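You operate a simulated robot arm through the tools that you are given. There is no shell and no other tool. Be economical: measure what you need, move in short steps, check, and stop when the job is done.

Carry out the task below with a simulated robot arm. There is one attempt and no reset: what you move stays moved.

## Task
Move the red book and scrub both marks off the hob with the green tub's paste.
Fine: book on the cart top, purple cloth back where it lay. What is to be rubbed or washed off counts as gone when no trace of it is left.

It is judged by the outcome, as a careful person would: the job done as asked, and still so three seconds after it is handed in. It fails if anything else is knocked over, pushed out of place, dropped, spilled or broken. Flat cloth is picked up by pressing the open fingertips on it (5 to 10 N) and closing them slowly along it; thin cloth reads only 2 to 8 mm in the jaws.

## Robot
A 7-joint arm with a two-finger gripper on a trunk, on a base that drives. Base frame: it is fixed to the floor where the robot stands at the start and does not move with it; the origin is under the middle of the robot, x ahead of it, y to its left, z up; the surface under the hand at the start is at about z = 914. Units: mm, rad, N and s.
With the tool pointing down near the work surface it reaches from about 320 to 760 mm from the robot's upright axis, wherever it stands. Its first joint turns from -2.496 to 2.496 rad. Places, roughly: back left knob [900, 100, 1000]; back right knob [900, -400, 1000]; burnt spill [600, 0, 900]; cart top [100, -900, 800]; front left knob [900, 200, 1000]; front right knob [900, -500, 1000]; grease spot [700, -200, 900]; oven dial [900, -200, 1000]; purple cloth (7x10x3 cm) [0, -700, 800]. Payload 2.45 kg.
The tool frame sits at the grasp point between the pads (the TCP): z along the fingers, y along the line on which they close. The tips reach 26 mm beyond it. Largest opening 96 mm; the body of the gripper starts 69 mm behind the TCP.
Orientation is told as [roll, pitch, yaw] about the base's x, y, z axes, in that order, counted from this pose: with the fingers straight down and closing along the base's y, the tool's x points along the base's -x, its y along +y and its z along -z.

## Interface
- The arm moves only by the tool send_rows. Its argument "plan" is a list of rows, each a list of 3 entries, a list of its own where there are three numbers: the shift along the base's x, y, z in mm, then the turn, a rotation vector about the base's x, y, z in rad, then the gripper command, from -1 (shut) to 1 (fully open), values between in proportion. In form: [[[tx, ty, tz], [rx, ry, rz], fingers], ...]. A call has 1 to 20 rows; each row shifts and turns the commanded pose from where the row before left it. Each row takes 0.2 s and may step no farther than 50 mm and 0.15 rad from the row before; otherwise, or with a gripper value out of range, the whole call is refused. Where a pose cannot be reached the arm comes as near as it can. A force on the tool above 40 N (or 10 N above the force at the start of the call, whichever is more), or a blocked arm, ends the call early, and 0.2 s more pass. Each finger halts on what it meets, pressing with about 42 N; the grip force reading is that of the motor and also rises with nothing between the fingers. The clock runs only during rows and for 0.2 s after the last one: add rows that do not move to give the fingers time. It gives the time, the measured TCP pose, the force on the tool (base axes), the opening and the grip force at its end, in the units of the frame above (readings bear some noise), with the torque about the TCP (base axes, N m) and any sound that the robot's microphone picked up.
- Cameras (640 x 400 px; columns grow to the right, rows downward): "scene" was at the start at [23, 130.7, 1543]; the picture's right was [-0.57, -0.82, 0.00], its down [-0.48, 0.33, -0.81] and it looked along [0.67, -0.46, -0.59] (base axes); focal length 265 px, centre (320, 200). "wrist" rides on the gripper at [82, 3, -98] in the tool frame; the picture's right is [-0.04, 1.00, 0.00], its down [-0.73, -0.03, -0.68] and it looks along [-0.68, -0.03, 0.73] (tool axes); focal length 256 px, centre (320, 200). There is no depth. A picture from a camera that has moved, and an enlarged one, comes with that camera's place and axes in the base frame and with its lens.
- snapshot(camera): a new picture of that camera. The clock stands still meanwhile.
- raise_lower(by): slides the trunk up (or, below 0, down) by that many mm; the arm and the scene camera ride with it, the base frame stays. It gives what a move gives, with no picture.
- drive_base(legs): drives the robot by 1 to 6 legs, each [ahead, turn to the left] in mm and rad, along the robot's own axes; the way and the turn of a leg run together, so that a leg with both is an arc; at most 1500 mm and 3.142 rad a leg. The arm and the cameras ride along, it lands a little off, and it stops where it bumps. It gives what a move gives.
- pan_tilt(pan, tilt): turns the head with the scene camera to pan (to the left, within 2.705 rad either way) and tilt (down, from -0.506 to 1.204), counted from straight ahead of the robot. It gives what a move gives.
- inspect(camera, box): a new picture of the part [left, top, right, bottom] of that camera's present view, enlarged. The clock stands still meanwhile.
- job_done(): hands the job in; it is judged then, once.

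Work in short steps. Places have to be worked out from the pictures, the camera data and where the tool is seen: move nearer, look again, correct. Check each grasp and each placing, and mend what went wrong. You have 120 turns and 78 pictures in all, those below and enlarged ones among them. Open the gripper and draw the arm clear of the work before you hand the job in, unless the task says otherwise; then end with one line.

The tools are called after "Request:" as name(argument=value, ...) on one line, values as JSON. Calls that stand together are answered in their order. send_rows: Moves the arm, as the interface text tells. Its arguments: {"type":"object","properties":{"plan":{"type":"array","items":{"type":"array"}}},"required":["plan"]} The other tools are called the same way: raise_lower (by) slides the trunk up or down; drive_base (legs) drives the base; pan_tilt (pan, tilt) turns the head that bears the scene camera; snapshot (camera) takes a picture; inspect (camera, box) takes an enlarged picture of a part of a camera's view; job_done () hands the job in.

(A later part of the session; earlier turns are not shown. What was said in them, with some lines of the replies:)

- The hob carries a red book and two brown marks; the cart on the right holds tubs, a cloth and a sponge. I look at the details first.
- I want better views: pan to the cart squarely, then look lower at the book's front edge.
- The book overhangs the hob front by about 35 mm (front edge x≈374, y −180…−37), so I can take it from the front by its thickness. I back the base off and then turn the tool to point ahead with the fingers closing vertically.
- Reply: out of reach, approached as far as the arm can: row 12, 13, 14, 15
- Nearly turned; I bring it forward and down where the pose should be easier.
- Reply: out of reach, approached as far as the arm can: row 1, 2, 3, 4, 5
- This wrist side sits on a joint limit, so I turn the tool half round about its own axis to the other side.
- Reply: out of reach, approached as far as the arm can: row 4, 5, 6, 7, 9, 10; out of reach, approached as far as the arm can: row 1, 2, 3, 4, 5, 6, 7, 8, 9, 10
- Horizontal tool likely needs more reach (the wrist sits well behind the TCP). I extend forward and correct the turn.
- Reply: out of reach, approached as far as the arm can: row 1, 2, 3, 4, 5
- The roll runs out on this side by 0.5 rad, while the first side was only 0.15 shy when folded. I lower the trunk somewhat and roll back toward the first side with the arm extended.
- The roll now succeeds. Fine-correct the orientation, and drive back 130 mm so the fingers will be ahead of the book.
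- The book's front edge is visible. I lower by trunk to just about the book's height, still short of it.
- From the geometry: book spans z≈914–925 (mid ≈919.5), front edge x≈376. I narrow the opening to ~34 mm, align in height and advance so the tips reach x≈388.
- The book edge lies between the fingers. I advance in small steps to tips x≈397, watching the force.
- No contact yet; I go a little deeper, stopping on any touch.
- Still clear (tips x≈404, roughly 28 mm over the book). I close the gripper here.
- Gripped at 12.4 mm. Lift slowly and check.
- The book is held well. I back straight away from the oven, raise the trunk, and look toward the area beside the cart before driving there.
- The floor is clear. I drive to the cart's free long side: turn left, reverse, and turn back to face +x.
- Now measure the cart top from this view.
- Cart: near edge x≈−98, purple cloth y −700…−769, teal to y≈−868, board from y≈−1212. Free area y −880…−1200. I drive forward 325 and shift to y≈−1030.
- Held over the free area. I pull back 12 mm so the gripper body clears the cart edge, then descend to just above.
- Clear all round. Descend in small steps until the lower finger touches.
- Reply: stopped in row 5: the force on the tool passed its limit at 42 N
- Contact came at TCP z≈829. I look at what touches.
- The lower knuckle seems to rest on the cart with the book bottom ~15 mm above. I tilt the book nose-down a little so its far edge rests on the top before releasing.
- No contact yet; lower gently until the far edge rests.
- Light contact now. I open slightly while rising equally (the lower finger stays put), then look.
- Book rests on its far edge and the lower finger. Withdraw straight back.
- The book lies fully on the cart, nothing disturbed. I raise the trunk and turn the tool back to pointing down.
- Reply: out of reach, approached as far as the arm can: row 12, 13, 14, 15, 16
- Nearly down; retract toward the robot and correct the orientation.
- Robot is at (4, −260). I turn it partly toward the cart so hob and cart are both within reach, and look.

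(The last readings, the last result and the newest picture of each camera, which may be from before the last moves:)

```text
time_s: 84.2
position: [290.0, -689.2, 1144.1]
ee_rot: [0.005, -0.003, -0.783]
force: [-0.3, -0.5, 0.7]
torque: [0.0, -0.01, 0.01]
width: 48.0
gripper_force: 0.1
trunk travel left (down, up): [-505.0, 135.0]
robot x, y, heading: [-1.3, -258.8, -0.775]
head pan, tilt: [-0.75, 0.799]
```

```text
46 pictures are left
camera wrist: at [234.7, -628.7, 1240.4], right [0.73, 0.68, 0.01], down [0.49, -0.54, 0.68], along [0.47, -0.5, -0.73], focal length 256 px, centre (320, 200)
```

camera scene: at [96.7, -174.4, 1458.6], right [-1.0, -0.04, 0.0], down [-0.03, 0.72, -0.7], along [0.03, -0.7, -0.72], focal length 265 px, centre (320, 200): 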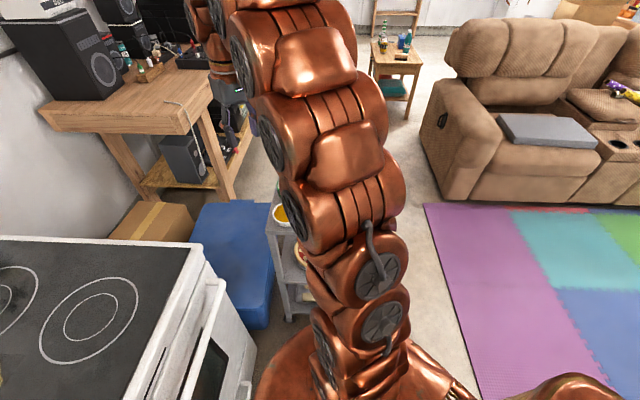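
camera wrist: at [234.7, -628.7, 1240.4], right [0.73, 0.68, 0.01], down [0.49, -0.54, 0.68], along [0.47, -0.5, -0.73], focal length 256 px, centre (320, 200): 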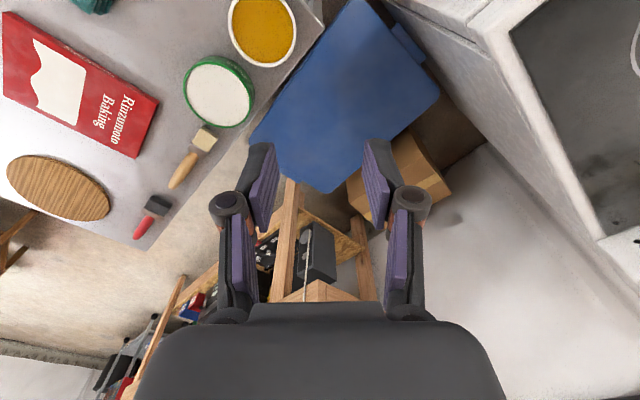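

Tub ≈(225, −838), bowl ≈(239, −745). Next I swing toward the cloth with yaw 0 for a view.

Request:
send_rows(plan=[[[-40, -5, 0], [0, 0, 0.078], 0], [[-40, -5, 0], [0, 0, 0.078], 0], [[-40, -5, 0], [0, 0, 0.078], 0], [[-40, -5, 0], [0, 0, 0.078], 0], [[-40, -5, 0], [0, 0, 0.078], 0], [[-40, -5, 0], [0, 0, 0.078], 0], [[-40, -5, 0], [0, 0, 0.078], 0.5], [[-40, -5, 0], [0, 0, 0.078], 1], [[-40, -5, 0], [0, 0, 0.078], 1], [[-40, 0, 0], [0, 0, 0.078], 1]])

Request:
snapshot(camera="wrist")

```text
time_s: 86.4
position: [-109.1, -732.9, 1140.2]
ee_rot: [0.008, -0.003, -0.003]
force: [0.9, 0.0, -0.1]
torque: [0.01, 0.04, 0.0]
width: 96.2
gripper_force: 0.0
trunk travel left (down, up): [-505.0, 135.0]
robot x, y, heading: [1.8, -258.3, -0.772]
head pan, tilt: [-0.75, 0.799]
```

```text
45 pictures are left
camera wrist: at [-189.8, -729.6, 1237.9], right [0.04, 1.0, 0.01], down [0.73, -0.04, 0.68], along [0.68, -0.02, -0.73], focal length 256 px, centre (320, 200)
```

wrist: 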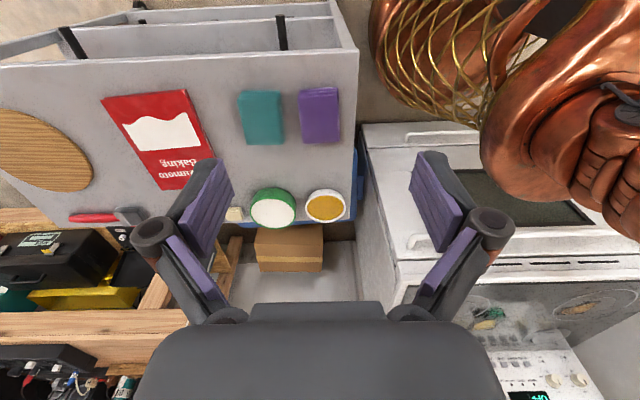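

Purple cloth: centre ≈(−3, −734), y −766…−702; teal begins at y≈−793. I go above it with ~82 mm opening and look closer.

Request:
send_rows(plan=[[[36, 0, -40], [0, 0, 0], 0.71], [[35, 0, -40], [0, 0, 0], 0.71], [[35, 0, -40], [0, 0, 0], 0.71], [[0, 0, -40], [0, 0, 0], 0.71], [[0, 0, -40], [0, 0, 0], 0.71], [[0, 0, -30], [0, 0, 0], 0.71], [[0, 0, 0], [0, 0, 0], 0.71]])

Request:
snapshot(camera="wrist")

```text
refused: row 1 steps farther than a row can; nothing moved
```

```text
44 pictures are left
camera wrist: at [-189.8, -729.6, 1237.9], right [0.04, 1.0, 0.01], down [0.73, -0.04, 0.68], along [0.68, -0.02, -0.73], focal length 256 px, centre (320, 200)
```

wrist: 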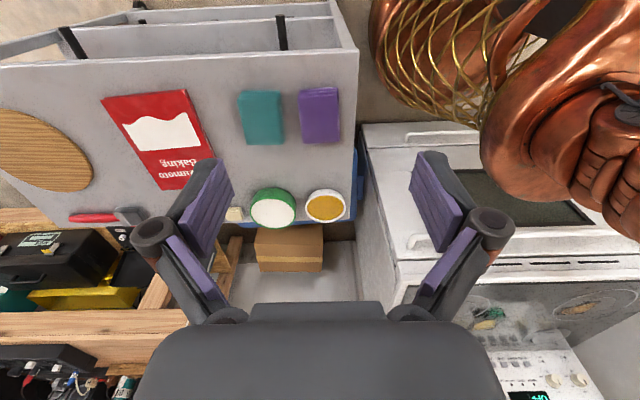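

The step was too long; same motion in smaller rows.

Request:
send_rows(plan=[[[27, 0, -40], [0, 0, 0], 0.71], [[27, 0, -40], [0, 0, 0], 0.71], [[26, 0, -40], [0, 0, 0], 0.71], [[26, 0, -40], [0, 0, 0], 0.71], [[0, 0, -40], [0, 0, 0], 0.71], [[0, 0, -30], [0, 0, 0], 0.71], [[0, 0, 0], [0, 0, 0], 0.71]])

Request:
snapshot(camera="wrist")

```text
time_s: 88.0
position: [-4.1, -733.9, 913.2]
ee_rot: [0.004, -0.005, -0.003]
force: [-0.1, -0.6, -0.2]
torque: [0.03, -0.02, 0.02]
width: 82.1
gripper_force: 0.1
trunk travel left (down, up): [-505.0, 135.0]
robot x, y, heading: [3.0, -255.5, -0.778]
head pan, tilt: [-0.75, 0.799]
```

```text
43 pictures are left
camera wrist: at [-84.6, -730.1, 1010.3], right [0.04, 1.0, 0.01], down [0.73, -0.04, 0.68], along [0.68, -0.03, -0.73], focal length 256 px, centre (320, 200)
```

wrist: 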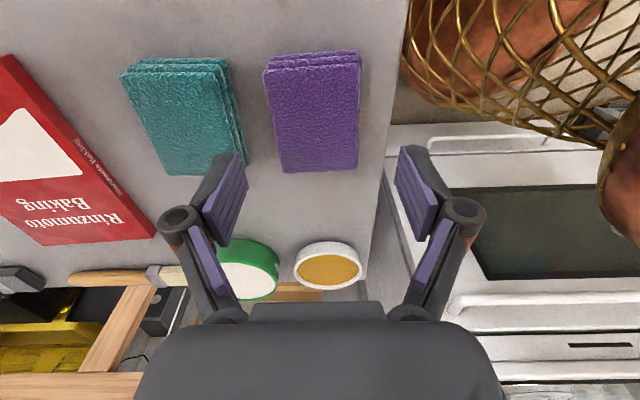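

Cloth centre refined to ≈(6, −737), teal edge ≈ −797 there. I align and descend with the fingers straddling the cloth.

Request:
send_rows(plan=[[[10, -3, 0], [0, 0, 0], 0.71], [[0, 0, -25], [0, 0, 0], 0.71], [[0, 0, -20], [0, 0, 0], 0.71], [[0, 0, -10], [0, 0, 0], 0.71], [[0, 0, -8], [0, 0, 0], 0.71], [[0, 0, 0], [0, 0, 0], 0.71]])

Request:
snapshot(camera="wrist")

```text
time_s: 89.4
position: [6.6, -736.2, 850.7]
ee_rot: [0.006, -0.005, -0.004]
force: [0.0, -0.3, 0.7]
torque: [-0.03, -0.01, -0.01]
width: 82.3
gripper_force: 0.0
trunk travel left (down, up): [-505.0, 135.0]
robot x, y, heading: [2.1, -259.9, -0.777]
head pan, tilt: [-0.75, 0.799]
```

```text
42 pictures are left
camera wrist: at [-75.3, -733.7, 947.9], right [0.04, 1.0, 0.01], down [0.73, -0.04, 0.68], along [0.68, -0.03, -0.73], focal length 256 px, centre (320, 200)
```

wrist: 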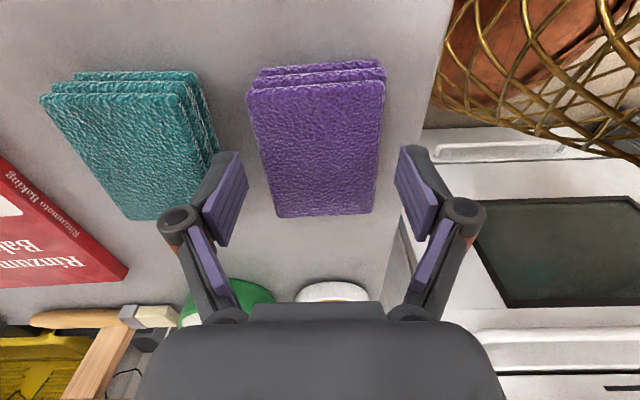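

The fingers straddle the cloth between it and the teal one. Descend 12 mm more in small steps.

Request:
send_rows(plan=[[[0, 0, -4], [0, 0, 0], 0.71], [[0, 0, -4], [0, 0, 0], 0.71], [[0, 0, -4], [0, 0, 0], 0.71], [[0, 0, 0], [0, 0, 0], 0.71]])

Request:
inspect(camera="wrist", box=[140, 40, 500, 260])

```text
time_s: 90.4
position: [4.9, -736.7, 837.0]
ee_rot: [0.006, -0.004, -0.007]
force: [0.2, 0.2, 0.2]
torque: [0.01, 0.02, 0.0]
width: 82.1
gripper_force: 0.0
trunk travel left (down, up): [-505.0, 135.0]
robot x, y, heading: [0.7, -258.2, -0.78]
head pan, tilt: [-0.75, 0.799]
```

```text
1.78 times, centred on (320, 150) of wrist
camera zoom: at [-75.4, -733.0, 934.9], right [0.04, 1.0, 0.0], down [0.73, -0.04, 0.68], along [0.68, -0.03, -0.73], focal length 455 px, centre (320, 289)
```

zoom: 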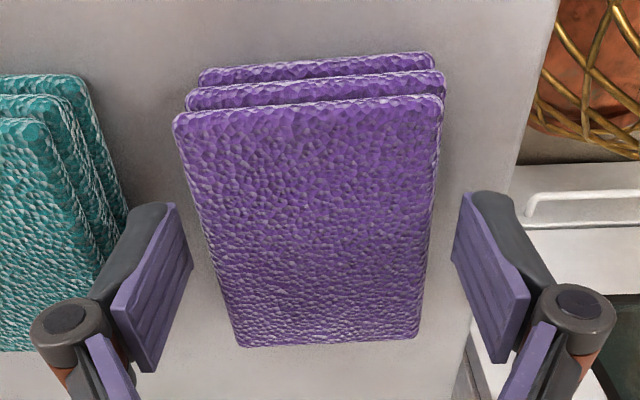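

Centered and clear of the teal one. Close slowly.

Request:
send_rows(plan=[[[0, 0, 0], [0, 0, 0], 0.5], [[0, 0, 0], [0, 0, 0], 0.35], [[0, 0, 0], [0, 0, 0], 0.2], [[0, 0, 0], [0, 0, 0], 0.05], [[0, 0, 0], [0, 0, 0], 0.05]])

Request:
inspect(camera="wrist", box=[140, 40, 500, 260])

```text
time_s: 91.6
position: [5.9, -736.3, 837.5]
ee_rot: [0.005, -0.004, -0.004]
force: [0.0, 1.2, 6.6]
torque: [0.07, -0.03, 0.22]
width: 67.3
gripper_force: 41.8
trunk travel left (down, up): [-505.0, 135.0]
robot x, y, heading: [-0.1, -261.5, -0.777]
head pan, tilt: [-0.75, 0.799]
```

```text
1.78 times, centred on (320, 150) of wrist
camera zoom: at [-75.4, -732.8, 935.2], right [0.04, 1.0, 0.0], down [0.73, -0.04, 0.68], along [0.68, -0.03, -0.73], focal length 455 px, centre (320, 289)
```

zoom: 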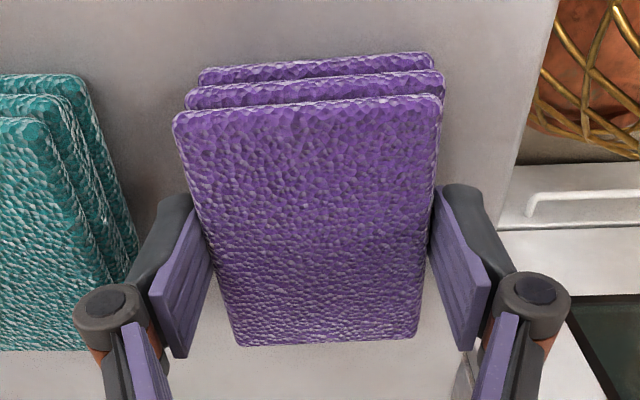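

Held at 67.3 mm, not shifted; lay pose TCP ≈(5.9, −736.3, 837.5). Lift.

Request:
send_rows(plan=[[[0, 0, 10], [0, 0, 0], 0], [[0, 0, 25], [0, 0, 0], 0], [[0, 0, 35], [0, 0, 0], 0], [[0, 0, 40], [0, 0, 0], 0], [[0, 0, 0], [0, 0, 0], 0]])

Request:
snapshot(camera="wrist")

```text
time_s: 92.8
position: [6.6, -737.2, 950.1]
ee_rot: [0.006, -0.003, -0.003]
force: [-0.1, -0.3, -0.5]
torque: [0.0, 0.04, 0.0]
width: 67.1
gripper_force: 41.8
trunk travel left (down, up): [-505.0, 135.0]
robot x, y, heading: [-1.1, -257.5, -0.78]
head pan, tilt: [-0.75, 0.799]
```

```text
39 pictures are left
camera wrist: at [-74.7, -733.7, 1047.1], right [0.04, 1.0, 0.01], down [0.73, -0.04, 0.68], along [0.68, -0.03, -0.73], focal length 256 px, centre (320, 200)
```

wrist: 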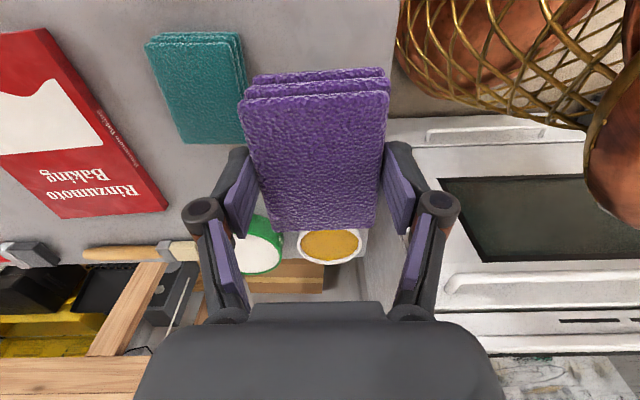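

Held firmly. Next I go above the tub, tilting the cloth 0.5 rad so its far end will dip into the paste.

Request:
send_rows(plan=[[[0, 0, 40], [0, 0, 0], 0], [[30, -15, 0], [0, 0.07, 0], 0], [[30, -15, 0], [0, 0.07, 0], 0], [[30, -15, 0], [0, 0.07, 0], 0], [[30, -15, 0], [0, 0.07, 0], 0], [[30, -15, 0], [0, 0.07, 0], 0], [[30, -15, 0], [0, 0.07, 0], 0], [[22, -11, 0], [0, 0.08, 0], 0], [[0, 0, -40], [0, 0, 0], 0], [[0, 0, 0], [0, 0, 0], 0]])

Request:
snapshot(camera="wrist")

Request:
snapshot(camera="scene")

```text
time_s: 95.0
position: [207.1, -837.4, 947.2]
ee_rot: [0.002, 0.497, -0.004]
force: [0.5, 0.3, 0.3]
torque: [-0.01, 0.05, 0.01]
width: 66.8
gripper_force: 42.0
trunk travel left (down, up): [-505.0, 135.0]
robot x, y, heading: [-0.9, -256.1, -0.779]
head pan, tilt: [-0.75, 0.799]
```

```text
38 pictures are left
camera wrist: at [184.0, -833.5, 1072.5], right [0.04, 1.0, -0.02], down [0.97, -0.04, 0.25], along [0.25, -0.03, -0.97], focal length 256 px, centre (320, 200)
```

wrist: 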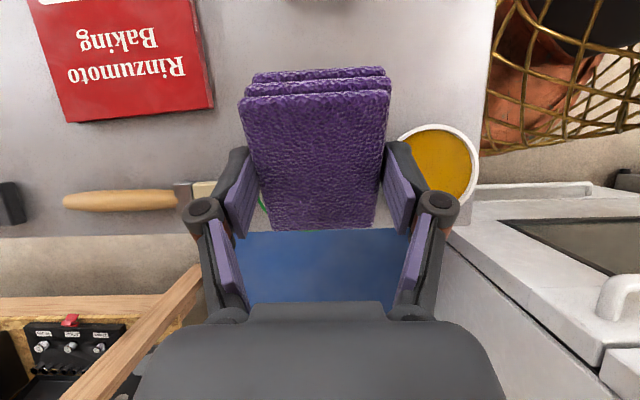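

```text
37 pictures are left
camera scene: at [96.7, -174.5, 1458.6], right [-1.0, -0.04, 0.0], down [-0.03, 0.72, -0.7], along [0.03, -0.7, -0.72], focal length 265 px, centre (320, 200)
```

scene: 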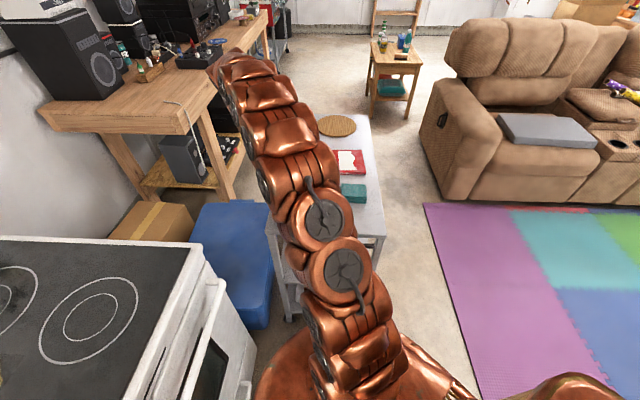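

I check the sliver of green visible and the bowl to fix the tub's place.

Request:
inspect(camera="wrist", box=[160, 60, 500, 270])

```text
1.88 times, centred on (330, 165) of wrist
camera zoom: at [184.0, -833.5, 1072.5], right [0.04, 1.0, -0.02], down [0.97, -0.04, 0.25], along [0.25, -0.03, -0.97], focal length 482 px, centre (301, 266)
```

zoom: 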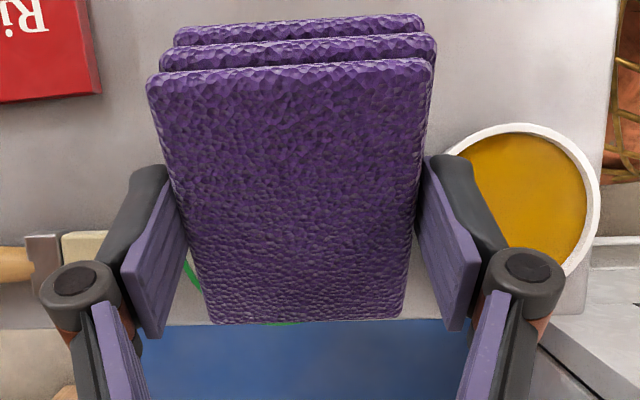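

Tub centre works out to ≈(218, −845). I shift slightly and lower; the dipping edge should meet the paste around TCP z≈890.

Request:
send_rows(plan=[[[-5, -6, -20], [0, 0, 0], 0], [[0, 0, -20], [0, 0, 0], 0], [[0, 0, -5], [0, 0, 0], 0], [[0, 0, -4], [0, 0, 0], 0], [[0, 0, -3], [0, 0, 0], 0], [[0, 0, 0], [0, 0, 0], 0]])

Request:
snapshot(camera="wrist")

```text
time_s: 96.4
position: [203.9, -843.6, 895.5]
ee_rot: [0.002, 0.498, -0.005]
force: [0.4, 0.0, 0.4]
torque: [-0.04, 0.03, 0.02]
width: 66.9
gripper_force: 41.8
trunk travel left (down, up): [-505.0, 135.0]
robot x, y, heading: [-0.8, -259.0, -0.78]
head pan, tilt: [-0.75, 0.799]
```

```text
35 pictures are left
camera wrist: at [179.1, -840.0, 1020.9], right [0.04, 1.0, -0.02], down [0.97, -0.04, 0.25], along [0.25, -0.03, -0.97], focal length 256 px, centre (320, 200)
```

wrist: 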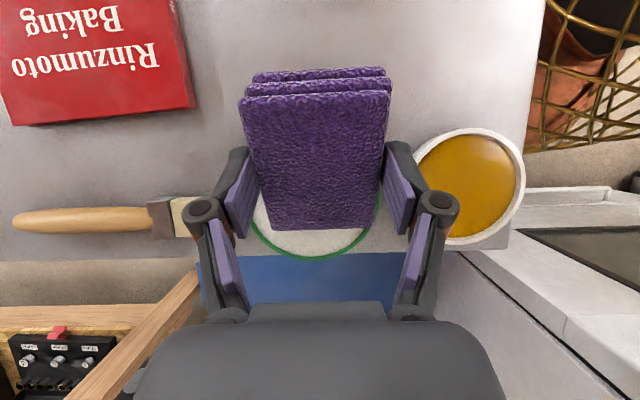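

The tub centre is ≈(220, −848) with the cloth's end over the paste. Nudge back 6 mm, then lower in small steps into the paste.

Request:
send_rows(plan=[[[-6, -2, 0], [0, 0, 0], 0], [[0, 0, -3], [0, 0, 0], 0], [[0, 0, -3], [0, 0, 0], 0], [[0, 0, -3], [0, 0, 0], 0], [[0, 0, 0], [0, 0, 0], 0]])

Request:
inspect(camera="wrist", box=[180, 60, 460, 270])

```text
time_s: 97.6
position: [196.4, -845.4, 889.3]
ee_rot: [-0.003, 0.495, -0.006]
force: [-2.9, 3.5, 29.3]
torque: [0.32, -0.64, 0.15]
width: 67.1
gripper_force: 42.1
trunk travel left (down, up): [-505.0, 135.0]
robot x, y, heading: [1.0, -261.4, -0.775]
head pan, tilt: [-0.75, 0.799]
```

```text
1.90 times, centred on (320, 165) of wrist
camera zoom: at [172.3, -841.7, 1014.2], right [0.04, 1.0, -0.02], down [0.97, -0.04, 0.25], along [0.25, -0.03, -0.97], focal length 488 px, centre (320, 267)
```

zoom: 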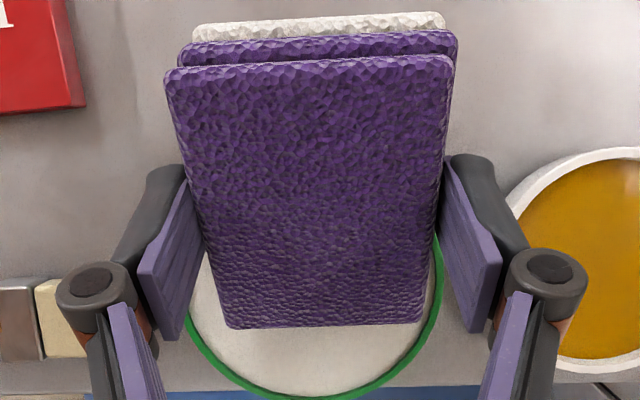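

The bottom layer has turned white: paste is loaded (contact 29 N). Lift straight up and level the cloth.

Request:
send_rows(plan=[[[0, 0, 10], [0, 0, 0], 0], [[0, 0, 30], [0, 0, 0], 0], [[0, 0, 40], [0, 0, 0], 0], [[0, 0, 40], [0, -0.1, 0], 0], [[0, 0, 30], [0, -0.13, 0], 0], [[0, 0, 0], [0, -0.13, 0], 0], [[0, 0, 0], [0, -0.13, 0], 0]])

Request:
snapshot(camera="wrist")

```text
time_s: 99.2
position: [197.2, -845.9, 1038.2]
ee_rot: [0.006, 0.004, -0.005]
force: [0.4, -0.6, -0.9]
torque: [0.05, 0.05, -0.01]
width: 66.8
gripper_force: 41.9
trunk travel left (down, up): [-505.0, 135.0]
robot x, y, heading: [0.1, -258.1, -0.78]
head pan, tilt: [-0.75, 0.799]
```

```text
33 pictures are left
camera wrist: at [117.6, -841.8, 1136.0], right [0.04, 1.0, 0.0], down [0.74, -0.04, 0.68], along [0.67, -0.03, -0.74], focal length 256 px, centre (320, 200)
```

wrist: 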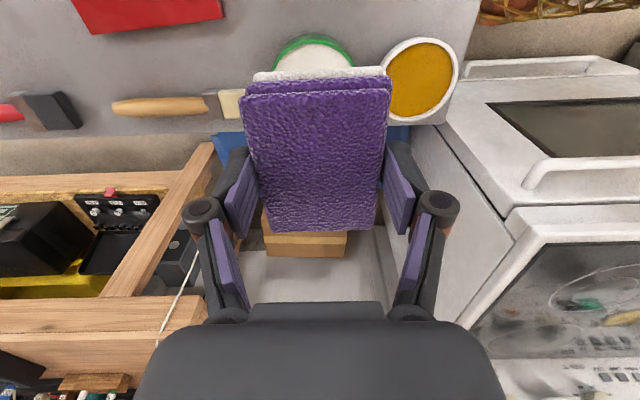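

Paste is on, tub undisturbed. Now I swing across to above the hob.

Request:
send_rows(plan=[[[0, 0, 40], [0, 0, 0], 0], [[23, 40, 0], [0, 0, 0], 0], [[23, 40, 0], [0, 0, 0], 0], [[23, 40, 0], [0, 0, 0], 0], [[23, 40, 0], [0, 0, 0], 0], [[23, 40, 0], [0, 0, 0], 0], [[23, 40, 0], [0, 0, 0], 0], [[23, 40, 0], [0, 0, 0], 0], [[23, 40, 0], [0, 0, 0], 0], [[23, 40, 0], [0, 0, 0], 0], [[23, 40, 0], [0, 0, 0], 0], [[23, 40, 0], [0, 0, 0], 0], [[23, 40, 0], [0, 0, 0], 0], [[23, 40, 0], [0, 0, 0], 0], [[23, 40, 0], [0, 0, 0], 0], [[23, 40, 0], [0, 0, 0], 0], [[0, 0, 0], [0, 0, 0], 0]])

Request:
snapshot(camera="wrist")

```text
time_s: 102.8
position: [541.8, -245.3, 1076.7]
ee_rot: [0.005, 0.006, -0.002]
force: [0.9, -0.1, -0.6]
torque: [0.03, 0.0, 0.03]
width: 66.9
gripper_force: 41.6
trunk travel left (down, up): [-505.0, 135.0]
robot x, y, heading: [1.8, -254.9, -0.778]
head pan, tilt: [-0.75, 0.799]
```

```text
32 pictures are left
camera wrist: at [461.4, -242.1, 1174.7], right [0.04, 1.0, 0.0], down [0.74, -0.04, 0.67], along [0.67, -0.03, -0.74], focal length 256 px, centre (320, 200)
```

wrist: 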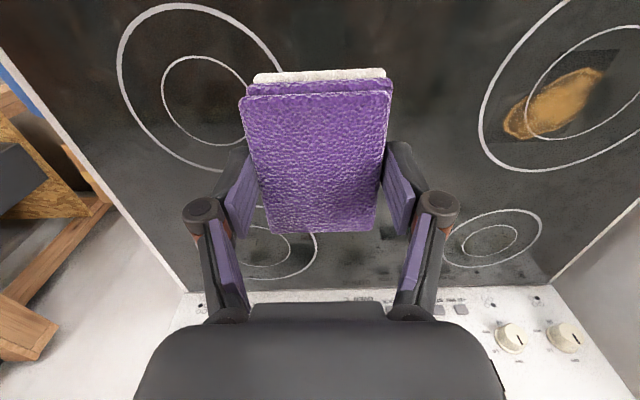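

Spill centre ≈(573, −8). The grease spot is under the cloth at ≈(689, −236). I move over it and lower until contact.

Request:
send_rows(plan=[[[37, 2, -25], [0, 0, 0], 0], [[37, 2, -25], [0, 0, 0], 0], [[37, 3, -25], [0, 0, 0], 0], [[34, 2, -25], [0, 0, 0], 0], [[0, 0, -10], [0, 0, 0], 0], [[0, 0, -5], [0, 0, 0], 0], [[0, 0, -4], [0, 0, 0], 0], [[0, 0, -3], [0, 0, 0], 0], [[0, 0, 0], [0, 0, 0], 0]])

```text
time_s: 104.8
position: [686.3, -236.4, 955.5]
ee_rot: [0.006, 0.007, -0.003]
force: [-0.7, 0.4, -0.7]
torque: [-0.02, -0.02, 0.01]
width: 67.1
gripper_force: 42.2
trunk travel left (down, up): [-505.0, 135.0]
robot x, y, heading: [-0.3, -260.4, -0.778]
head pan, tilt: [-0.75, 0.799]
```

Request:
send_rows(plan=[[[0, 0, -2], [0, 0, 0], 0], [[0, 0, -2], [0, 0, 0], 0], [[0, 0, -1], [0, 0, 0], 0], [[0, 0, 0], [0, 0, 0], 0]])

```text
time_s: 105.8
position: [686.1, -236.6, 951.5]
ee_rot: [0.006, 0.004, -0.003]
force: [-2.1, -0.2, 22.9]
torque: [-0.12, 1.1, -0.01]
width: 66.7
gripper_force: 42.1
trunk travel left (down, up): [-505.0, 135.0]
robot x, y, heading: [-2.3, -257.1, -0.78]
head pan, tilt: [-0.75, 0.799]
```

Contact (23 N) but at the near end of the cloth – it is a bit tipped. I ease up and tilt a few hundredths to bring it flat.

Request:
send_rows(plan=[[[0, 0, 1], [0, 0.03, 0], 0], [[0, 0, 0], [0, 0, 0], 0]])

Request:
send_rows(plan=[[[0, 0, 0], [0, 0.03, 0], 0], [[0, 0, 0], [0, 0, 0], 0]])

```text
time_s: 106.4
position: [686.8, -236.5, 951.6]
ee_rot: [0.005, 0.036, -0.006]
force: [4.4, 2.3, 9.4]
torque: [0.0, -0.65, 0.12]
width: 66.9
gripper_force: 41.8
trunk travel left (down, up): [-505.0, 135.0]
robot x, y, heading: [2.6, -257.8, -0.782]
head pan, tilt: [-0.75, 0.799]
```

```text
time_s: 107.0
position: [686.7, -236.9, 952.9]
ee_rot: [0.007, 0.066, -0.005]
force: [1.9, -0.4, 18.7]
torque: [-0.08, -1.03, -0.03]
width: 66.9
gripper_force: 42.3
trunk travel left (down, up): [-505.0, 135.0]
robot x, y, heading: [-2.1, -257.2, -0.776]
head pan, tilt: [-0.75, 0.799]
```

Flat is about pitch 0.022. Set that, check the force.

Request:
send_rows(plan=[[[0, 0, -1], [0, -0.043, 0], 0], [[0, 0, 0], [0, 0, 0], 0]])

```text
time_s: 107.6
position: [686.8, -237.0, 950.4]
ee_rot: [0.006, 0.025, -0.004]
force: [-5.5, 0.0, 14.5]
torque: [-0.05, 0.91, -0.03]
width: 67.0
gripper_force: 41.7
trunk travel left (down, up): [-505.0, 135.0]
robot x, y, heading: [0.5, -256.5, -0.777]
head pan, tilt: [-0.75, 0.799]
```

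14 N of contact. Now scrub with strokes in both directions.

Request:
send_rows(plan=[[[15, 0, 0], [0, 0.006, 0], 0], [[15, 0, 0], [0, 0, 0], 0], [[-20, 0, 0], [0, 0, 0], 0], [[-20, 0, 0], [0, 0, 0], 0], [[-20, 0, 0], [0, 0, 0], 0], [[20, 0, 0], [0, 0, 0], 0], [[20, 0, 0], [0, 0, 0], 0], [[20, 0, 0], [0, 0, 0], 0], [[-15, 20, 0], [0, 0, 0], 0], [[-15, 0, 0], [0, 0, 0], 0], [[0, -20, 0], [0, 0, 0], 0], [[0, -20, 0], [0, 0, 0], 0], [[0, 20, 0], [0, 0, 0], 0], [[0, 20, 0], [0, 0, 0], 0], [[0, -20, 0], [0, 0, 0], 0], [[0, -20, 0], [0, 0, 0], 0], [[0, 20, 0], [0, 0, 0], 0]])

```text
time_s: 111.2
position: [686.6, -237.1, 949.5]
ee_rot: [0.004, 0.028, -0.006]
force: [1.1, -4.5, 16.4]
torque: [-0.15, 0.18, 0.12]
width: 67.0
gripper_force: 42.0
trunk travel left (down, up): [-505.0, 135.0]
robot x, y, heading: [-4.6, -260.5, -0.782]
head pan, tilt: [-0.75, 0.799]
```

Good flat contact at 16 N. Lift and move back to look.

Request:
send_rows(plan=[[[0, 0, 20], [0, 0, 0], 0], [[-20, 0, 40], [0, 0, 0], 0], [[-40, 0, 25], [0, 0, 0], 0], [[-45, 0, 0], [0, 0, 0], 0], [[-45, 0, 0], [0, 0, 0], 0], [[-45, 0, 0], [0, 0, 0], 0], [[0, 0, 0], [0, 0, 0], 0]])

Request:
snapshot(camera="wrist")

```text
time_s: 112.8
position: [489.9, -238.7, 1035.9]
ee_rot: [0.005, 0.028, -0.003]
force: [-0.2, -0.1, 0.0]
torque: [0.01, 0.0, 0.0]
width: 66.6
gripper_force: 41.8
trunk travel left (down, up): [-505.0, 135.0]
robot x, y, heading: [3.1, -257.6, -0.779]
head pan, tilt: [-0.75, 0.799]
```

```text
31 pictures are left
camera wrist: at [412.4, -235.3, 1135.3], right [0.04, 1.0, 0.0], down [0.75, -0.04, 0.66], along [0.66, -0.03, -0.75], focal length 256 px, centre (320, 200)
```

wrist: 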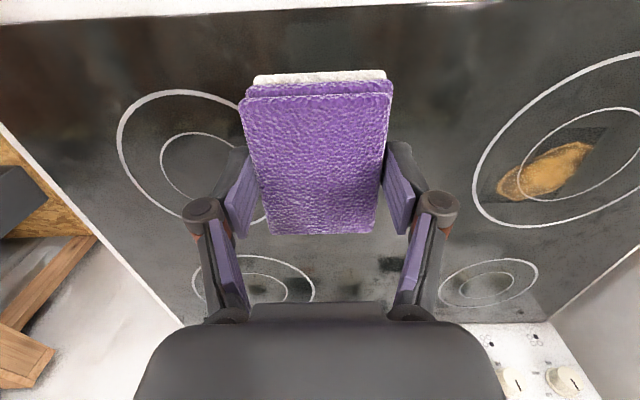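

The grease area is hidden by the cloth. I shift toward the spill and look at it from aside.

Request:
send_rows(plan=[[[0, 45, 0], [0, 0, 0], 0], [[0, 45, 0], [0, 0, 0], 0], [[0, 45, 0], [0, 0, 0], 0], [[0, 45, 0], [0, 0, 0], 0], [[0, 45, 0], [0, 0, 0], 0], [[0, 0, 0], [0, 0, 0], 0]])

Request:
inspect(camera="wrist", box=[0, 120, 320, 320])

```text
time_s: 114.2
position: [490.8, -13.1, 1033.8]
ee_rot: [0.005, 0.03, -0.004]
force: [0.4, 0.6, -0.7]
torque: [-0.03, -0.04, 0.03]
width: 66.9
gripper_force: 42.1
trunk travel left (down, up): [-505.0, 135.0]
robot x, y, heading: [-0.9, -260.1, -0.785]
head pan, tilt: [-0.75, 0.799]
```

```text
2.00 times, centred on (160, 220) of wrist
camera zoom: at [414.4, -8.5, 1133.7], right [0.04, 1.0, 0.0], down [0.75, -0.04, 0.66], along [0.66, -0.03, -0.75], focal length 512 px, centre (640, 160)
```

zoom: 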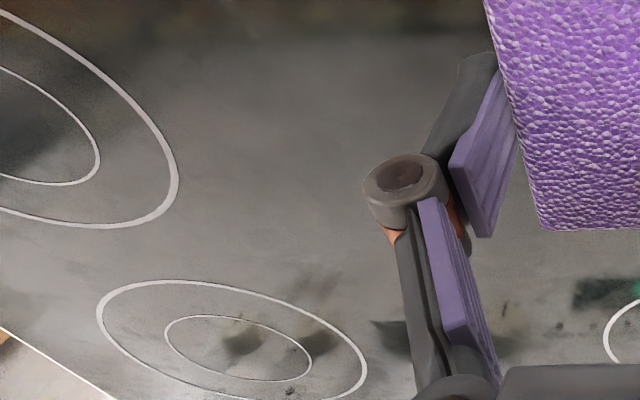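

Grease spot looks gone at first sight. Now the spill: move over (573, −10) and lower.

Request:
send_rows(plan=[[[27, 1, -25], [0, 0, 0], 0], [[27, 1, -25], [0, 0, 0], 0], [[28, 1, -20], [0, 0, 0], 0], [[0, 0, -7], [0, 0, 0], 0], [[0, 0, -3], [0, 0, 0], 0], [[0, 0, -2], [0, 0, 0], 0], [[0, 0, -2], [0, 0, 0], 0], [[0, 0, 0], [0, 0, 0], 0]])

```text
time_s: 116.0
position: [574.2, -8.2, 951.7]
ee_rot: [0.005, 0.028, -0.004]
force: [-0.6, 0.2, -0.2]
torque: [0.0, -0.05, -0.01]
width: 67.0
gripper_force: 42.0
trunk travel left (down, up): [-505.0, 135.0]
robot x, y, heading: [0.7, -255.1, -0.777]
head pan, tilt: [-0.75, 0.799]
```

Just above; lower to contact and scrub over the whole spill.

Request:
send_rows(plan=[[[0, 0, -2], [0, 0, 0], 0], [[0, 0, -1], [0, 0, 0], 0], [[0, 0, 0], [0, 0, 0], 0]])

```text
time_s: 116.8
position: [574.5, -8.7, 950.8]
ee_rot: [0.006, 0.026, -0.004]
force: [5.6, 3.7, 28.0]
torque: [-0.23, 0.18, 0.02]
width: 66.8
gripper_force: 41.7
trunk travel left (down, up): [-505.0, 135.0]
robot x, y, heading: [-2.5, -262.2, -0.775]
head pan, tilt: [-0.75, 0.799]
```

Request:
send_rows(plan=[[[15, 0, 0.7], [0, 0, 0], 0], [[15, 0, 0], [0, 0, 0], 0], [[-20, 0, 0], [0, 0, 0], 0], [[-20, 0, 0], [0, 0, 0], 0], [[-20, 0, 0], [0, 0, 0], 0], [[20, 0, 0], [0, 0, 0], 0], [[20, 0, 0], [0, 0, 0], 0], [[20, 0, 0], [0, 0, 0], 0], [[-15, 20, 0], [0, 0, 0], 0], [[-15, 10, 0], [0, 0, 0], 0], [[0, -20, 0], [0, 0, 0], 0], [[0, -20, 0], [0, 0, 0], 0], [[0, -20, 0], [0, 0, 0], 0], [[0, 20, 0], [0, 0, 0], 0], [[0, 20, 0], [0, 0, 0], 0], [[0, 20, 0], [0, 0, 0], 0], [[0, -20, 0], [0, 0, 0], 0], [[0, -20, 0], [0, 0, 0], 0], [[0, -20, 0], [0, 0, 0], 0], [[0, 30, 0], [0, 0, 0], 0]])

Request:
send_rows(plan=[[[0, 0, 20], [0, 0, 0], 0], [[0, 0, 40], [0, 0, 0], 0], [[-40, -20, 25], [0, 0, 0], 0], [[-40, -20, 0], [0, 0, 0], 0], [[-20, -45, 0], [0, 0, 0], 0], [[0, -45, 0], [0, 0, 0], 0], [[0, -45, 0], [0, 0, 0], 0], [[0, -25, 0], [0, 0, 0], 0], [[0, 0, 0], [0, 0, 0], 0]])

Request:
snapshot(camera="wrist")

```text
time_s: 121.0
position: [574.1, -10.1, 947.6]
ee_rot: [0.005, 0.029, -0.004]
force: [2.2, -6.2, 15.2]
torque: [-0.22, 0.19, 0.2]
width: 66.9
gripper_force: 42.1
trunk travel left (down, up): [-505.0, 135.0]
robot x, y, heading: [4.2, -260.0, -0.782]
head pan, tilt: [-0.75, 0.799]
```

```text
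refused: row 3 steps farther than a row can; nothing moved
```

```text
29 pictures are left
camera wrist: at [496.3, -5.9, 1048.7], right [0.05, 1.0, 0.0], down [0.75, -0.04, 0.66], along [0.66, -0.03, -0.75], focal length 256 px, centre (320, 200)
```

wrist: 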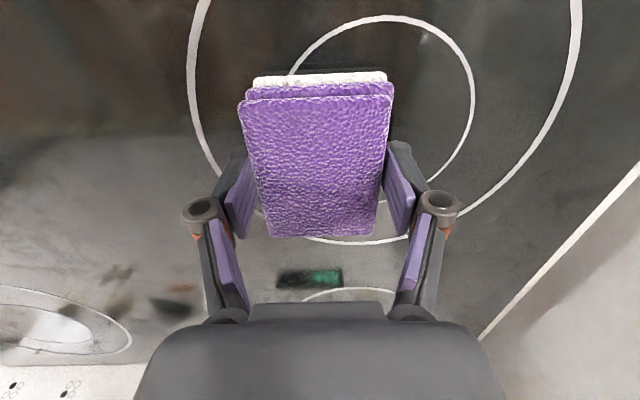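

Scrubbed with ~15 N. Lift and move aside for a check of both places.

Request:
send_rows(plan=[[[0, 0, 20], [0, 0, 0], 0], [[0, 0, 40], [0, 0, 0], 0], [[-30, -20, 25], [0, 0, 0], 0], [[-40, -20, 0], [0, 0, 0], 0], [[-20, -40, 0], [0, 0, 0], 0], [[-10, -45, 0], [0, 0, 0], 0], [[0, -45, 0], [0, 0, 0], 0], [[0, 0, 0], [0, 0, 0], 0]])

Request:
snapshot(camera="wrist")

```text
time_s: 122.8
position: [473.7, -179.9, 1032.0]
ee_rot: [0.006, 0.03, -0.002]
force: [0.6, -0.1, -0.3]
torque: [-0.01, -0.02, -0.01]
width: 66.9
gripper_force: 42.3
trunk travel left (down, up): [-505.0, 135.0]
robot x, y, heading: [-3.9, -260.6, -0.774]
head pan, tilt: [-0.75, 0.799]
```

```text
28 pictures are left
camera wrist: at [396.1, -176.2, 1132.6], right [0.04, 1.0, 0.0], down [0.75, -0.04, 0.66], along [0.66, -0.03, -0.75], focal length 256 px, centre (320, 200)
```

wrist: 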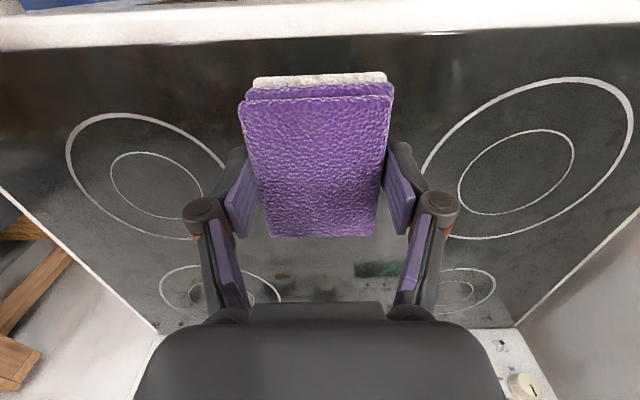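

Request:
inspect(camera="wrist", box=[230, 225, 400, 305])

Request:
inspect(camera="wrist", box=[410, 70, 640, 250])

```text
3.76 times, centred on (315, 265) of wrist
camera zoom: at [396.1, -176.2, 1132.6], right [0.04, 1.0, 0.0], down [0.75, -0.04, 0.66], along [0.66, -0.03, -0.75], focal length 964 px, centre (339, -45)
```

zoom: 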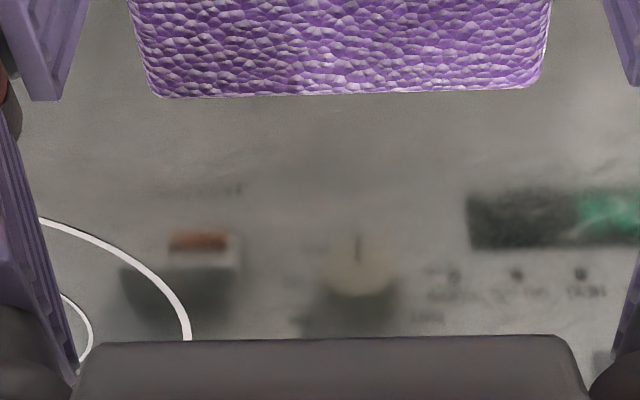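

```text
2.22 times, centred on (525, 160) of wrist
camera zoom: at [396.1, -176.2, 1132.6], right [0.04, 1.0, 0.0], down [0.75, -0.04, 0.66], along [0.66, -0.03, -0.75], focal length 569 px, centre (-136, 289)
```

zoom: 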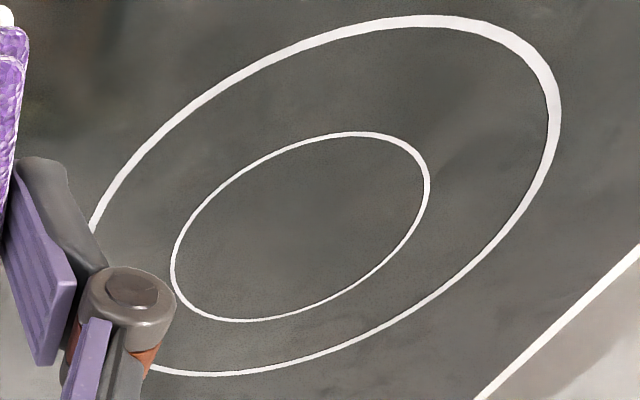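

Both marks are gone (what remains are reflections of the control panel). I carry the cloth back to its place on the cart.

Request:
send_rows(plan=[[[-13, -43, 0], [0, 0, 0], 0], [[-13, -43, 0], [0, 0, 0], 0], [[-13, -43, 0], [0, 0, 0], 0], [[-13, -43, 0], [0, 0, 0], 0], [[-13, -43, 0], [0, 0, 0], 0], [[-13, -43, 0], [0, 0, 0], 0], [[-13, -43, 0], [0, 0, 0], 0], [[-13, -43, 0], [0, 0, 0], 0], [[-13, -43, 0], [0, 0, 0], 0], [[-13, -43, 0], [0, 0, 0], 0], [[-13, -43, 0], [0, 0, 0], 0], [[-40, -10, 0], [0, 0, 0], 0], [[-40, -10, 0], [0, 0, 0], 0], [[-40, -10, 0], [0, 0, 0], 0], [[-40, -10, 0], [0, 0, 0], 0], [[-40, -10, 0], [0, 0, 0], 0], [[-40, -10, 0], [0, 0, 0], 0], [[-40, -10, 0], [0, 0, 0], 0], [[-40, -10, 0], [0, 0, 0], 0], [[0, 0, 0], [0, 0, 0], 0]])

```text
time_s: 127.0
position: [10.9, -730.3, 1034.4]
ee_rot: [0.005, 0.03, -0.002]
force: [0.0, 0.1, -0.7]
torque: [0.0, -0.01, 0.01]
width: 66.9
gripper_force: 41.7
trunk travel left (down, up): [-505.0, 135.0]
robot x, y, heading: [-3.9, -261.3, -0.775]
head pan, tilt: [-0.75, 0.799]
```

Align to the recorded lay pose and descend to 25 mm above it.

Request:
send_rows(plan=[[[-5, -6, -40], [0, 0, 0], 0], [[0, 0, -45], [0, 0, 0], 0], [[0, 0, -45], [0, 0, 0], 0], [[0, 0, -40], [0, 0, 0], 0], [[0, 0, 0], [0, 0, 0], 0]])

Request:
snapshot(camera="wrist")

```text
time_s: 128.2
position: [6.2, -738.1, 863.4]
ee_rot: [0.005, 0.029, -0.006]
force: [0.0, 0.6, 0.0]
torque: [-0.02, 0.02, -0.03]
width: 66.7
gripper_force: 41.7
trunk travel left (down, up): [-505.0, 135.0]
robot x, y, heading: [-0.7, -258.9, -0.78]
head pan, tilt: [-0.75, 0.799]
```

```text
25 pictures are left
camera wrist: at [-70.8, -735.0, 964.3], right [0.04, 1.0, 0.0], down [0.75, -0.04, 0.66], along [0.66, -0.03, -0.75], focal length 256 px, centre (320, 200)
```

wrist: 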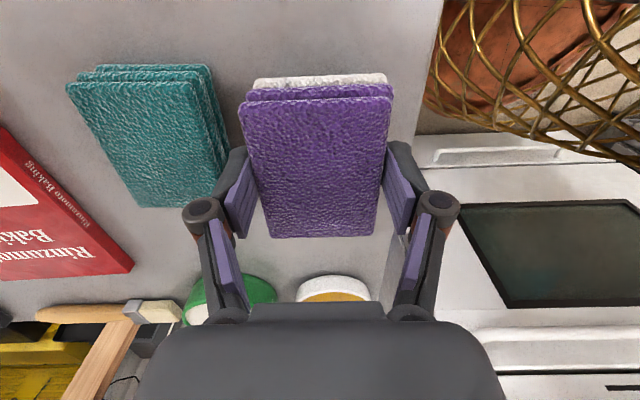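

Teal is clear beside it. Lower gently to contact.

Request:
send_rows(plan=[[[0, 1, -10], [0, 0, 0], 0], [[0, 0, -7], [0, 0, 0], 0], [[0, 0, -4], [0, 0, 0], 0], [[0, 0, -2], [0, 0, 0], 0], [[0, 0, -1], [0, 0, 0], 0], [[0, 0, 0], [0, 0, 0], 0]])

```text
time_s: 129.6
position: [6.0, -736.7, 841.5]
ee_rot: [0.005, 0.028, -0.004]
force: [-0.4, -0.1, -1.1]
torque: [-0.02, -0.02, 0.0]
width: 66.8
gripper_force: 41.9
trunk travel left (down, up): [-505.0, 135.0]
robot x, y, heading: [-3.0, -258.3, -0.776]
head pan, tilt: [-0.75, 0.799]
```

Request:
send_rows(plan=[[[0, 0, -2], [0, 0, 0], 0], [[0, 0, -1], [0, 0, 0], 0], [[0, 0, 0], [0, 0, 0], 0]])

```text
time_s: 130.4
position: [6.1, -737.2, 836.7]
ee_rot: [0.004, 0.029, -0.004]
force: [-0.8, 0.0, -0.3]
torque: [-0.02, -0.02, 0.02]
width: 66.6
gripper_force: 42.4
trunk travel left (down, up): [-505.0, 135.0]
robot x, y, heading: [0.7, -257.8, -0.785]
head pan, tilt: [-0.75, 0.799]
```

Still no touch; continue by 1 mm steps.

Request:
send_rows(plan=[[[0, 0, -1], [0, 0, 0], 0], [[0, 0, -1], [0, 0, 0], 0], [[0, 0, 0], [0, 0, 0], 0]])

```text
time_s: 131.2
position: [4.7, -736.6, 835.4]
ee_rot: [0.005, 0.03, -0.004]
force: [-1.0, 0.9, -0.8]
torque: [0.0, -0.01, -0.01]
width: 66.7
gripper_force: 42.1
trunk travel left (down, up): [-505.0, 135.0]
robot x, y, heading: [2.9, -258.2, -0.78]
head pan, tilt: [-0.75, 0.799]
```

Request:
send_rows(plan=[[[0, 0, -1], [0, 0, 0], 0], [[0, 0, -1], [0, 0, 0], 0], [[0, 0, 0], [0, 0, 0], 0]])

```text
time_s: 132.0
position: [5.9, -737.4, 834.0]
ee_rot: [0.004, 0.029, -0.007]
force: [-0.8, 2.7, 39.7]
torque: [0.17, -0.11, -0.02]
width: 67.2
gripper_force: 42.2
trunk travel left (down, up): [-505.0, 135.0]
robot x, y, heading: [-2.4, -262.1, -0.777]
head pan, tilt: [-0.75, 0.799]
```

Firm contact; ease up 1 mm and open just to 80 mm so the teal one stays clear.

Request:
send_rows(plan=[[[0, 0, 1], [0, 0, 0], 0], [[0, 0, 0], [0, 0, 0], 0.45], [[0, 0, 0], [0, 0, 0], 0.55], [[0, 0, 0], [0, 0, 0], 0.67], [[0, 0, 0], [0, 0, 0], 0.67]])

Request:
snapshot(camera="wrist")

```text
time_s: 133.2
position: [5.8, -737.7, 833.5]
ee_rot: [0.006, 0.03, -0.002]
force: [0.3, 0.4, -0.6]
torque: [0.01, -0.02, -0.01]
width: 80.1
gripper_force: 0.1
trunk travel left (down, up): [-505.0, 135.0]
robot x, y, heading: [1.5, -258.4, -0.776]
head pan, tilt: [-0.75, 0.799]
```

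```text
24 pictures are left
camera wrist: at [-71.6, -733.6, 932.8], right [0.04, 1.0, 0.0], down [0.75, -0.04, 0.66], along [0.66, -0.03, -0.75], focal length 256 px, centre (320, 200)
```

wrist: 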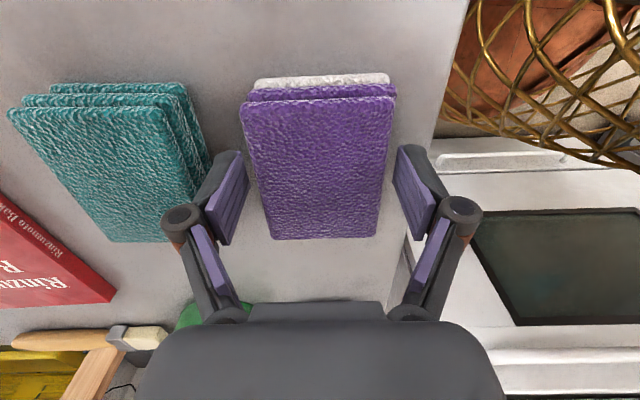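

Cloth released in its old place. Raise straight up, then swing away from the cart.

Request:
send_rows(plan=[[[0, 0, 10], [0, 0, 0], 0.67], [[0, 0, 30], [0, 0, 0], 0.67], [[0, 0, 45], [0, 0, 0], 0.67], [[0, 0, 45], [0, 0, 0], 1], [[0, 0, 45], [0, 0, 0], 1], [[0, 0, 45], [0, 0, 0], 1], [[-25, 0, 40], [0, 0, 0], 1], [[-40, 0, 20], [0, 0, 0], 1], [[-40, 0, 0], [0, 0, 0], 1], [[0, 0, 0], [0, 0, 0], 1]])

Request:
snapshot(camera="wrist")

```text
time_s: 135.4
position: [-97.9, -737.5, 1111.8]
ee_rot: [0.006, 0.031, -0.004]
force: [-0.3, 0.9, -0.4]
torque: [-0.01, 0.0, -0.03]
width: 95.7
gripper_force: 0.0
trunk travel left (down, up): [-505.0, 135.0]
robot x, y, heading: [-1.6, -259.6, -0.781]
head pan, tilt: [-0.75, 0.799]
```

```text
23 pictures are left
camera wrist: at [-176.0, -733.5, 1212.3], right [0.04, 1.0, 0.0], down [0.75, -0.04, 0.66], along [0.66, -0.03, -0.75], focal length 256 px, centre (320, 200)
```

wrist: 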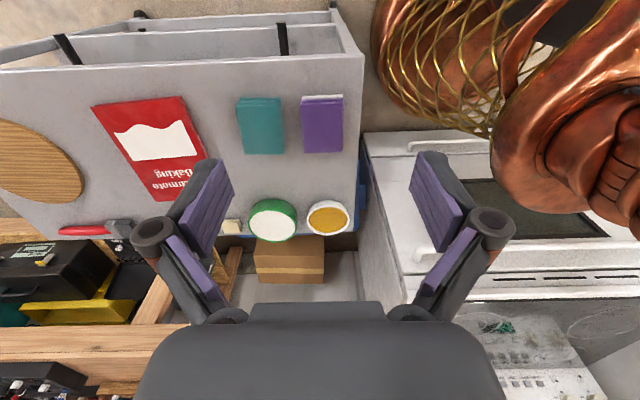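

All in place on the cart. With the arm away from the hob, a final check of the hob with the scene camera.

Request:
pan_tilt(pan=0.95, tilt=0.7)

Request:
snapshot(camera="scene")

```text
time_s: 137.1
position: [-98.5, -737.1, 1112.7]
ee_rot: [0.005, 0.028, -0.004]
force: [0.6, 0.4, 0.4]
torque: [0.01, -0.02, -0.01]
width: 96.0
gripper_force: 0.0
trunk travel left (down, up): [-505.0, 135.0]
robot x, y, heading: [1.5, -258.6, -0.773]
head pan, tilt: [0.949, 0.7]
```

```text
22 pictures are left
camera scene: at [176.9, -79.4, 1466.8], right [0.17, -0.99, 0.0], down [-0.63, -0.11, -0.76], along [0.75, 0.13, -0.64], focal length 265 px, centre (320, 200)
```

scene: 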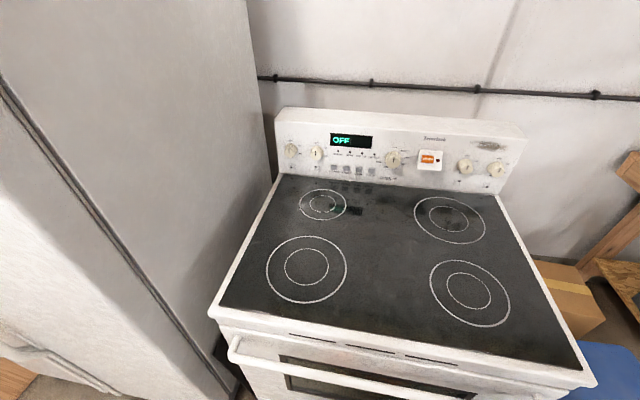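

Request:
inspect(camera="scene", box=[250, 170, 500, 320])

```text
2.56 times, centred on (375, 245) of scene
camera zoom: at [176.9, -79.4, 1466.8], right [0.17, -0.99, 0.0], down [-0.63, -0.11, -0.76], along [0.75, 0.13, -0.64], focal length 679 px, centre (179, 85)
```

zoom: 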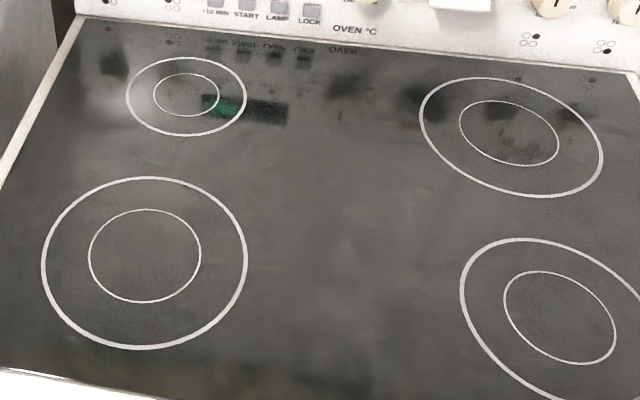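

The hob is clean, the book lies on the cart, the cloth is back in place, and the gripper is open and clear. Handing in.

Request:
job_done()

```text
The job is handed in.
```

The red book is on the cart top, both marks are scrubbed off the hob with the tub's paste and no trace shows in the last pictures, and the purple cloth is back where it lay; its underside is still white with paste.
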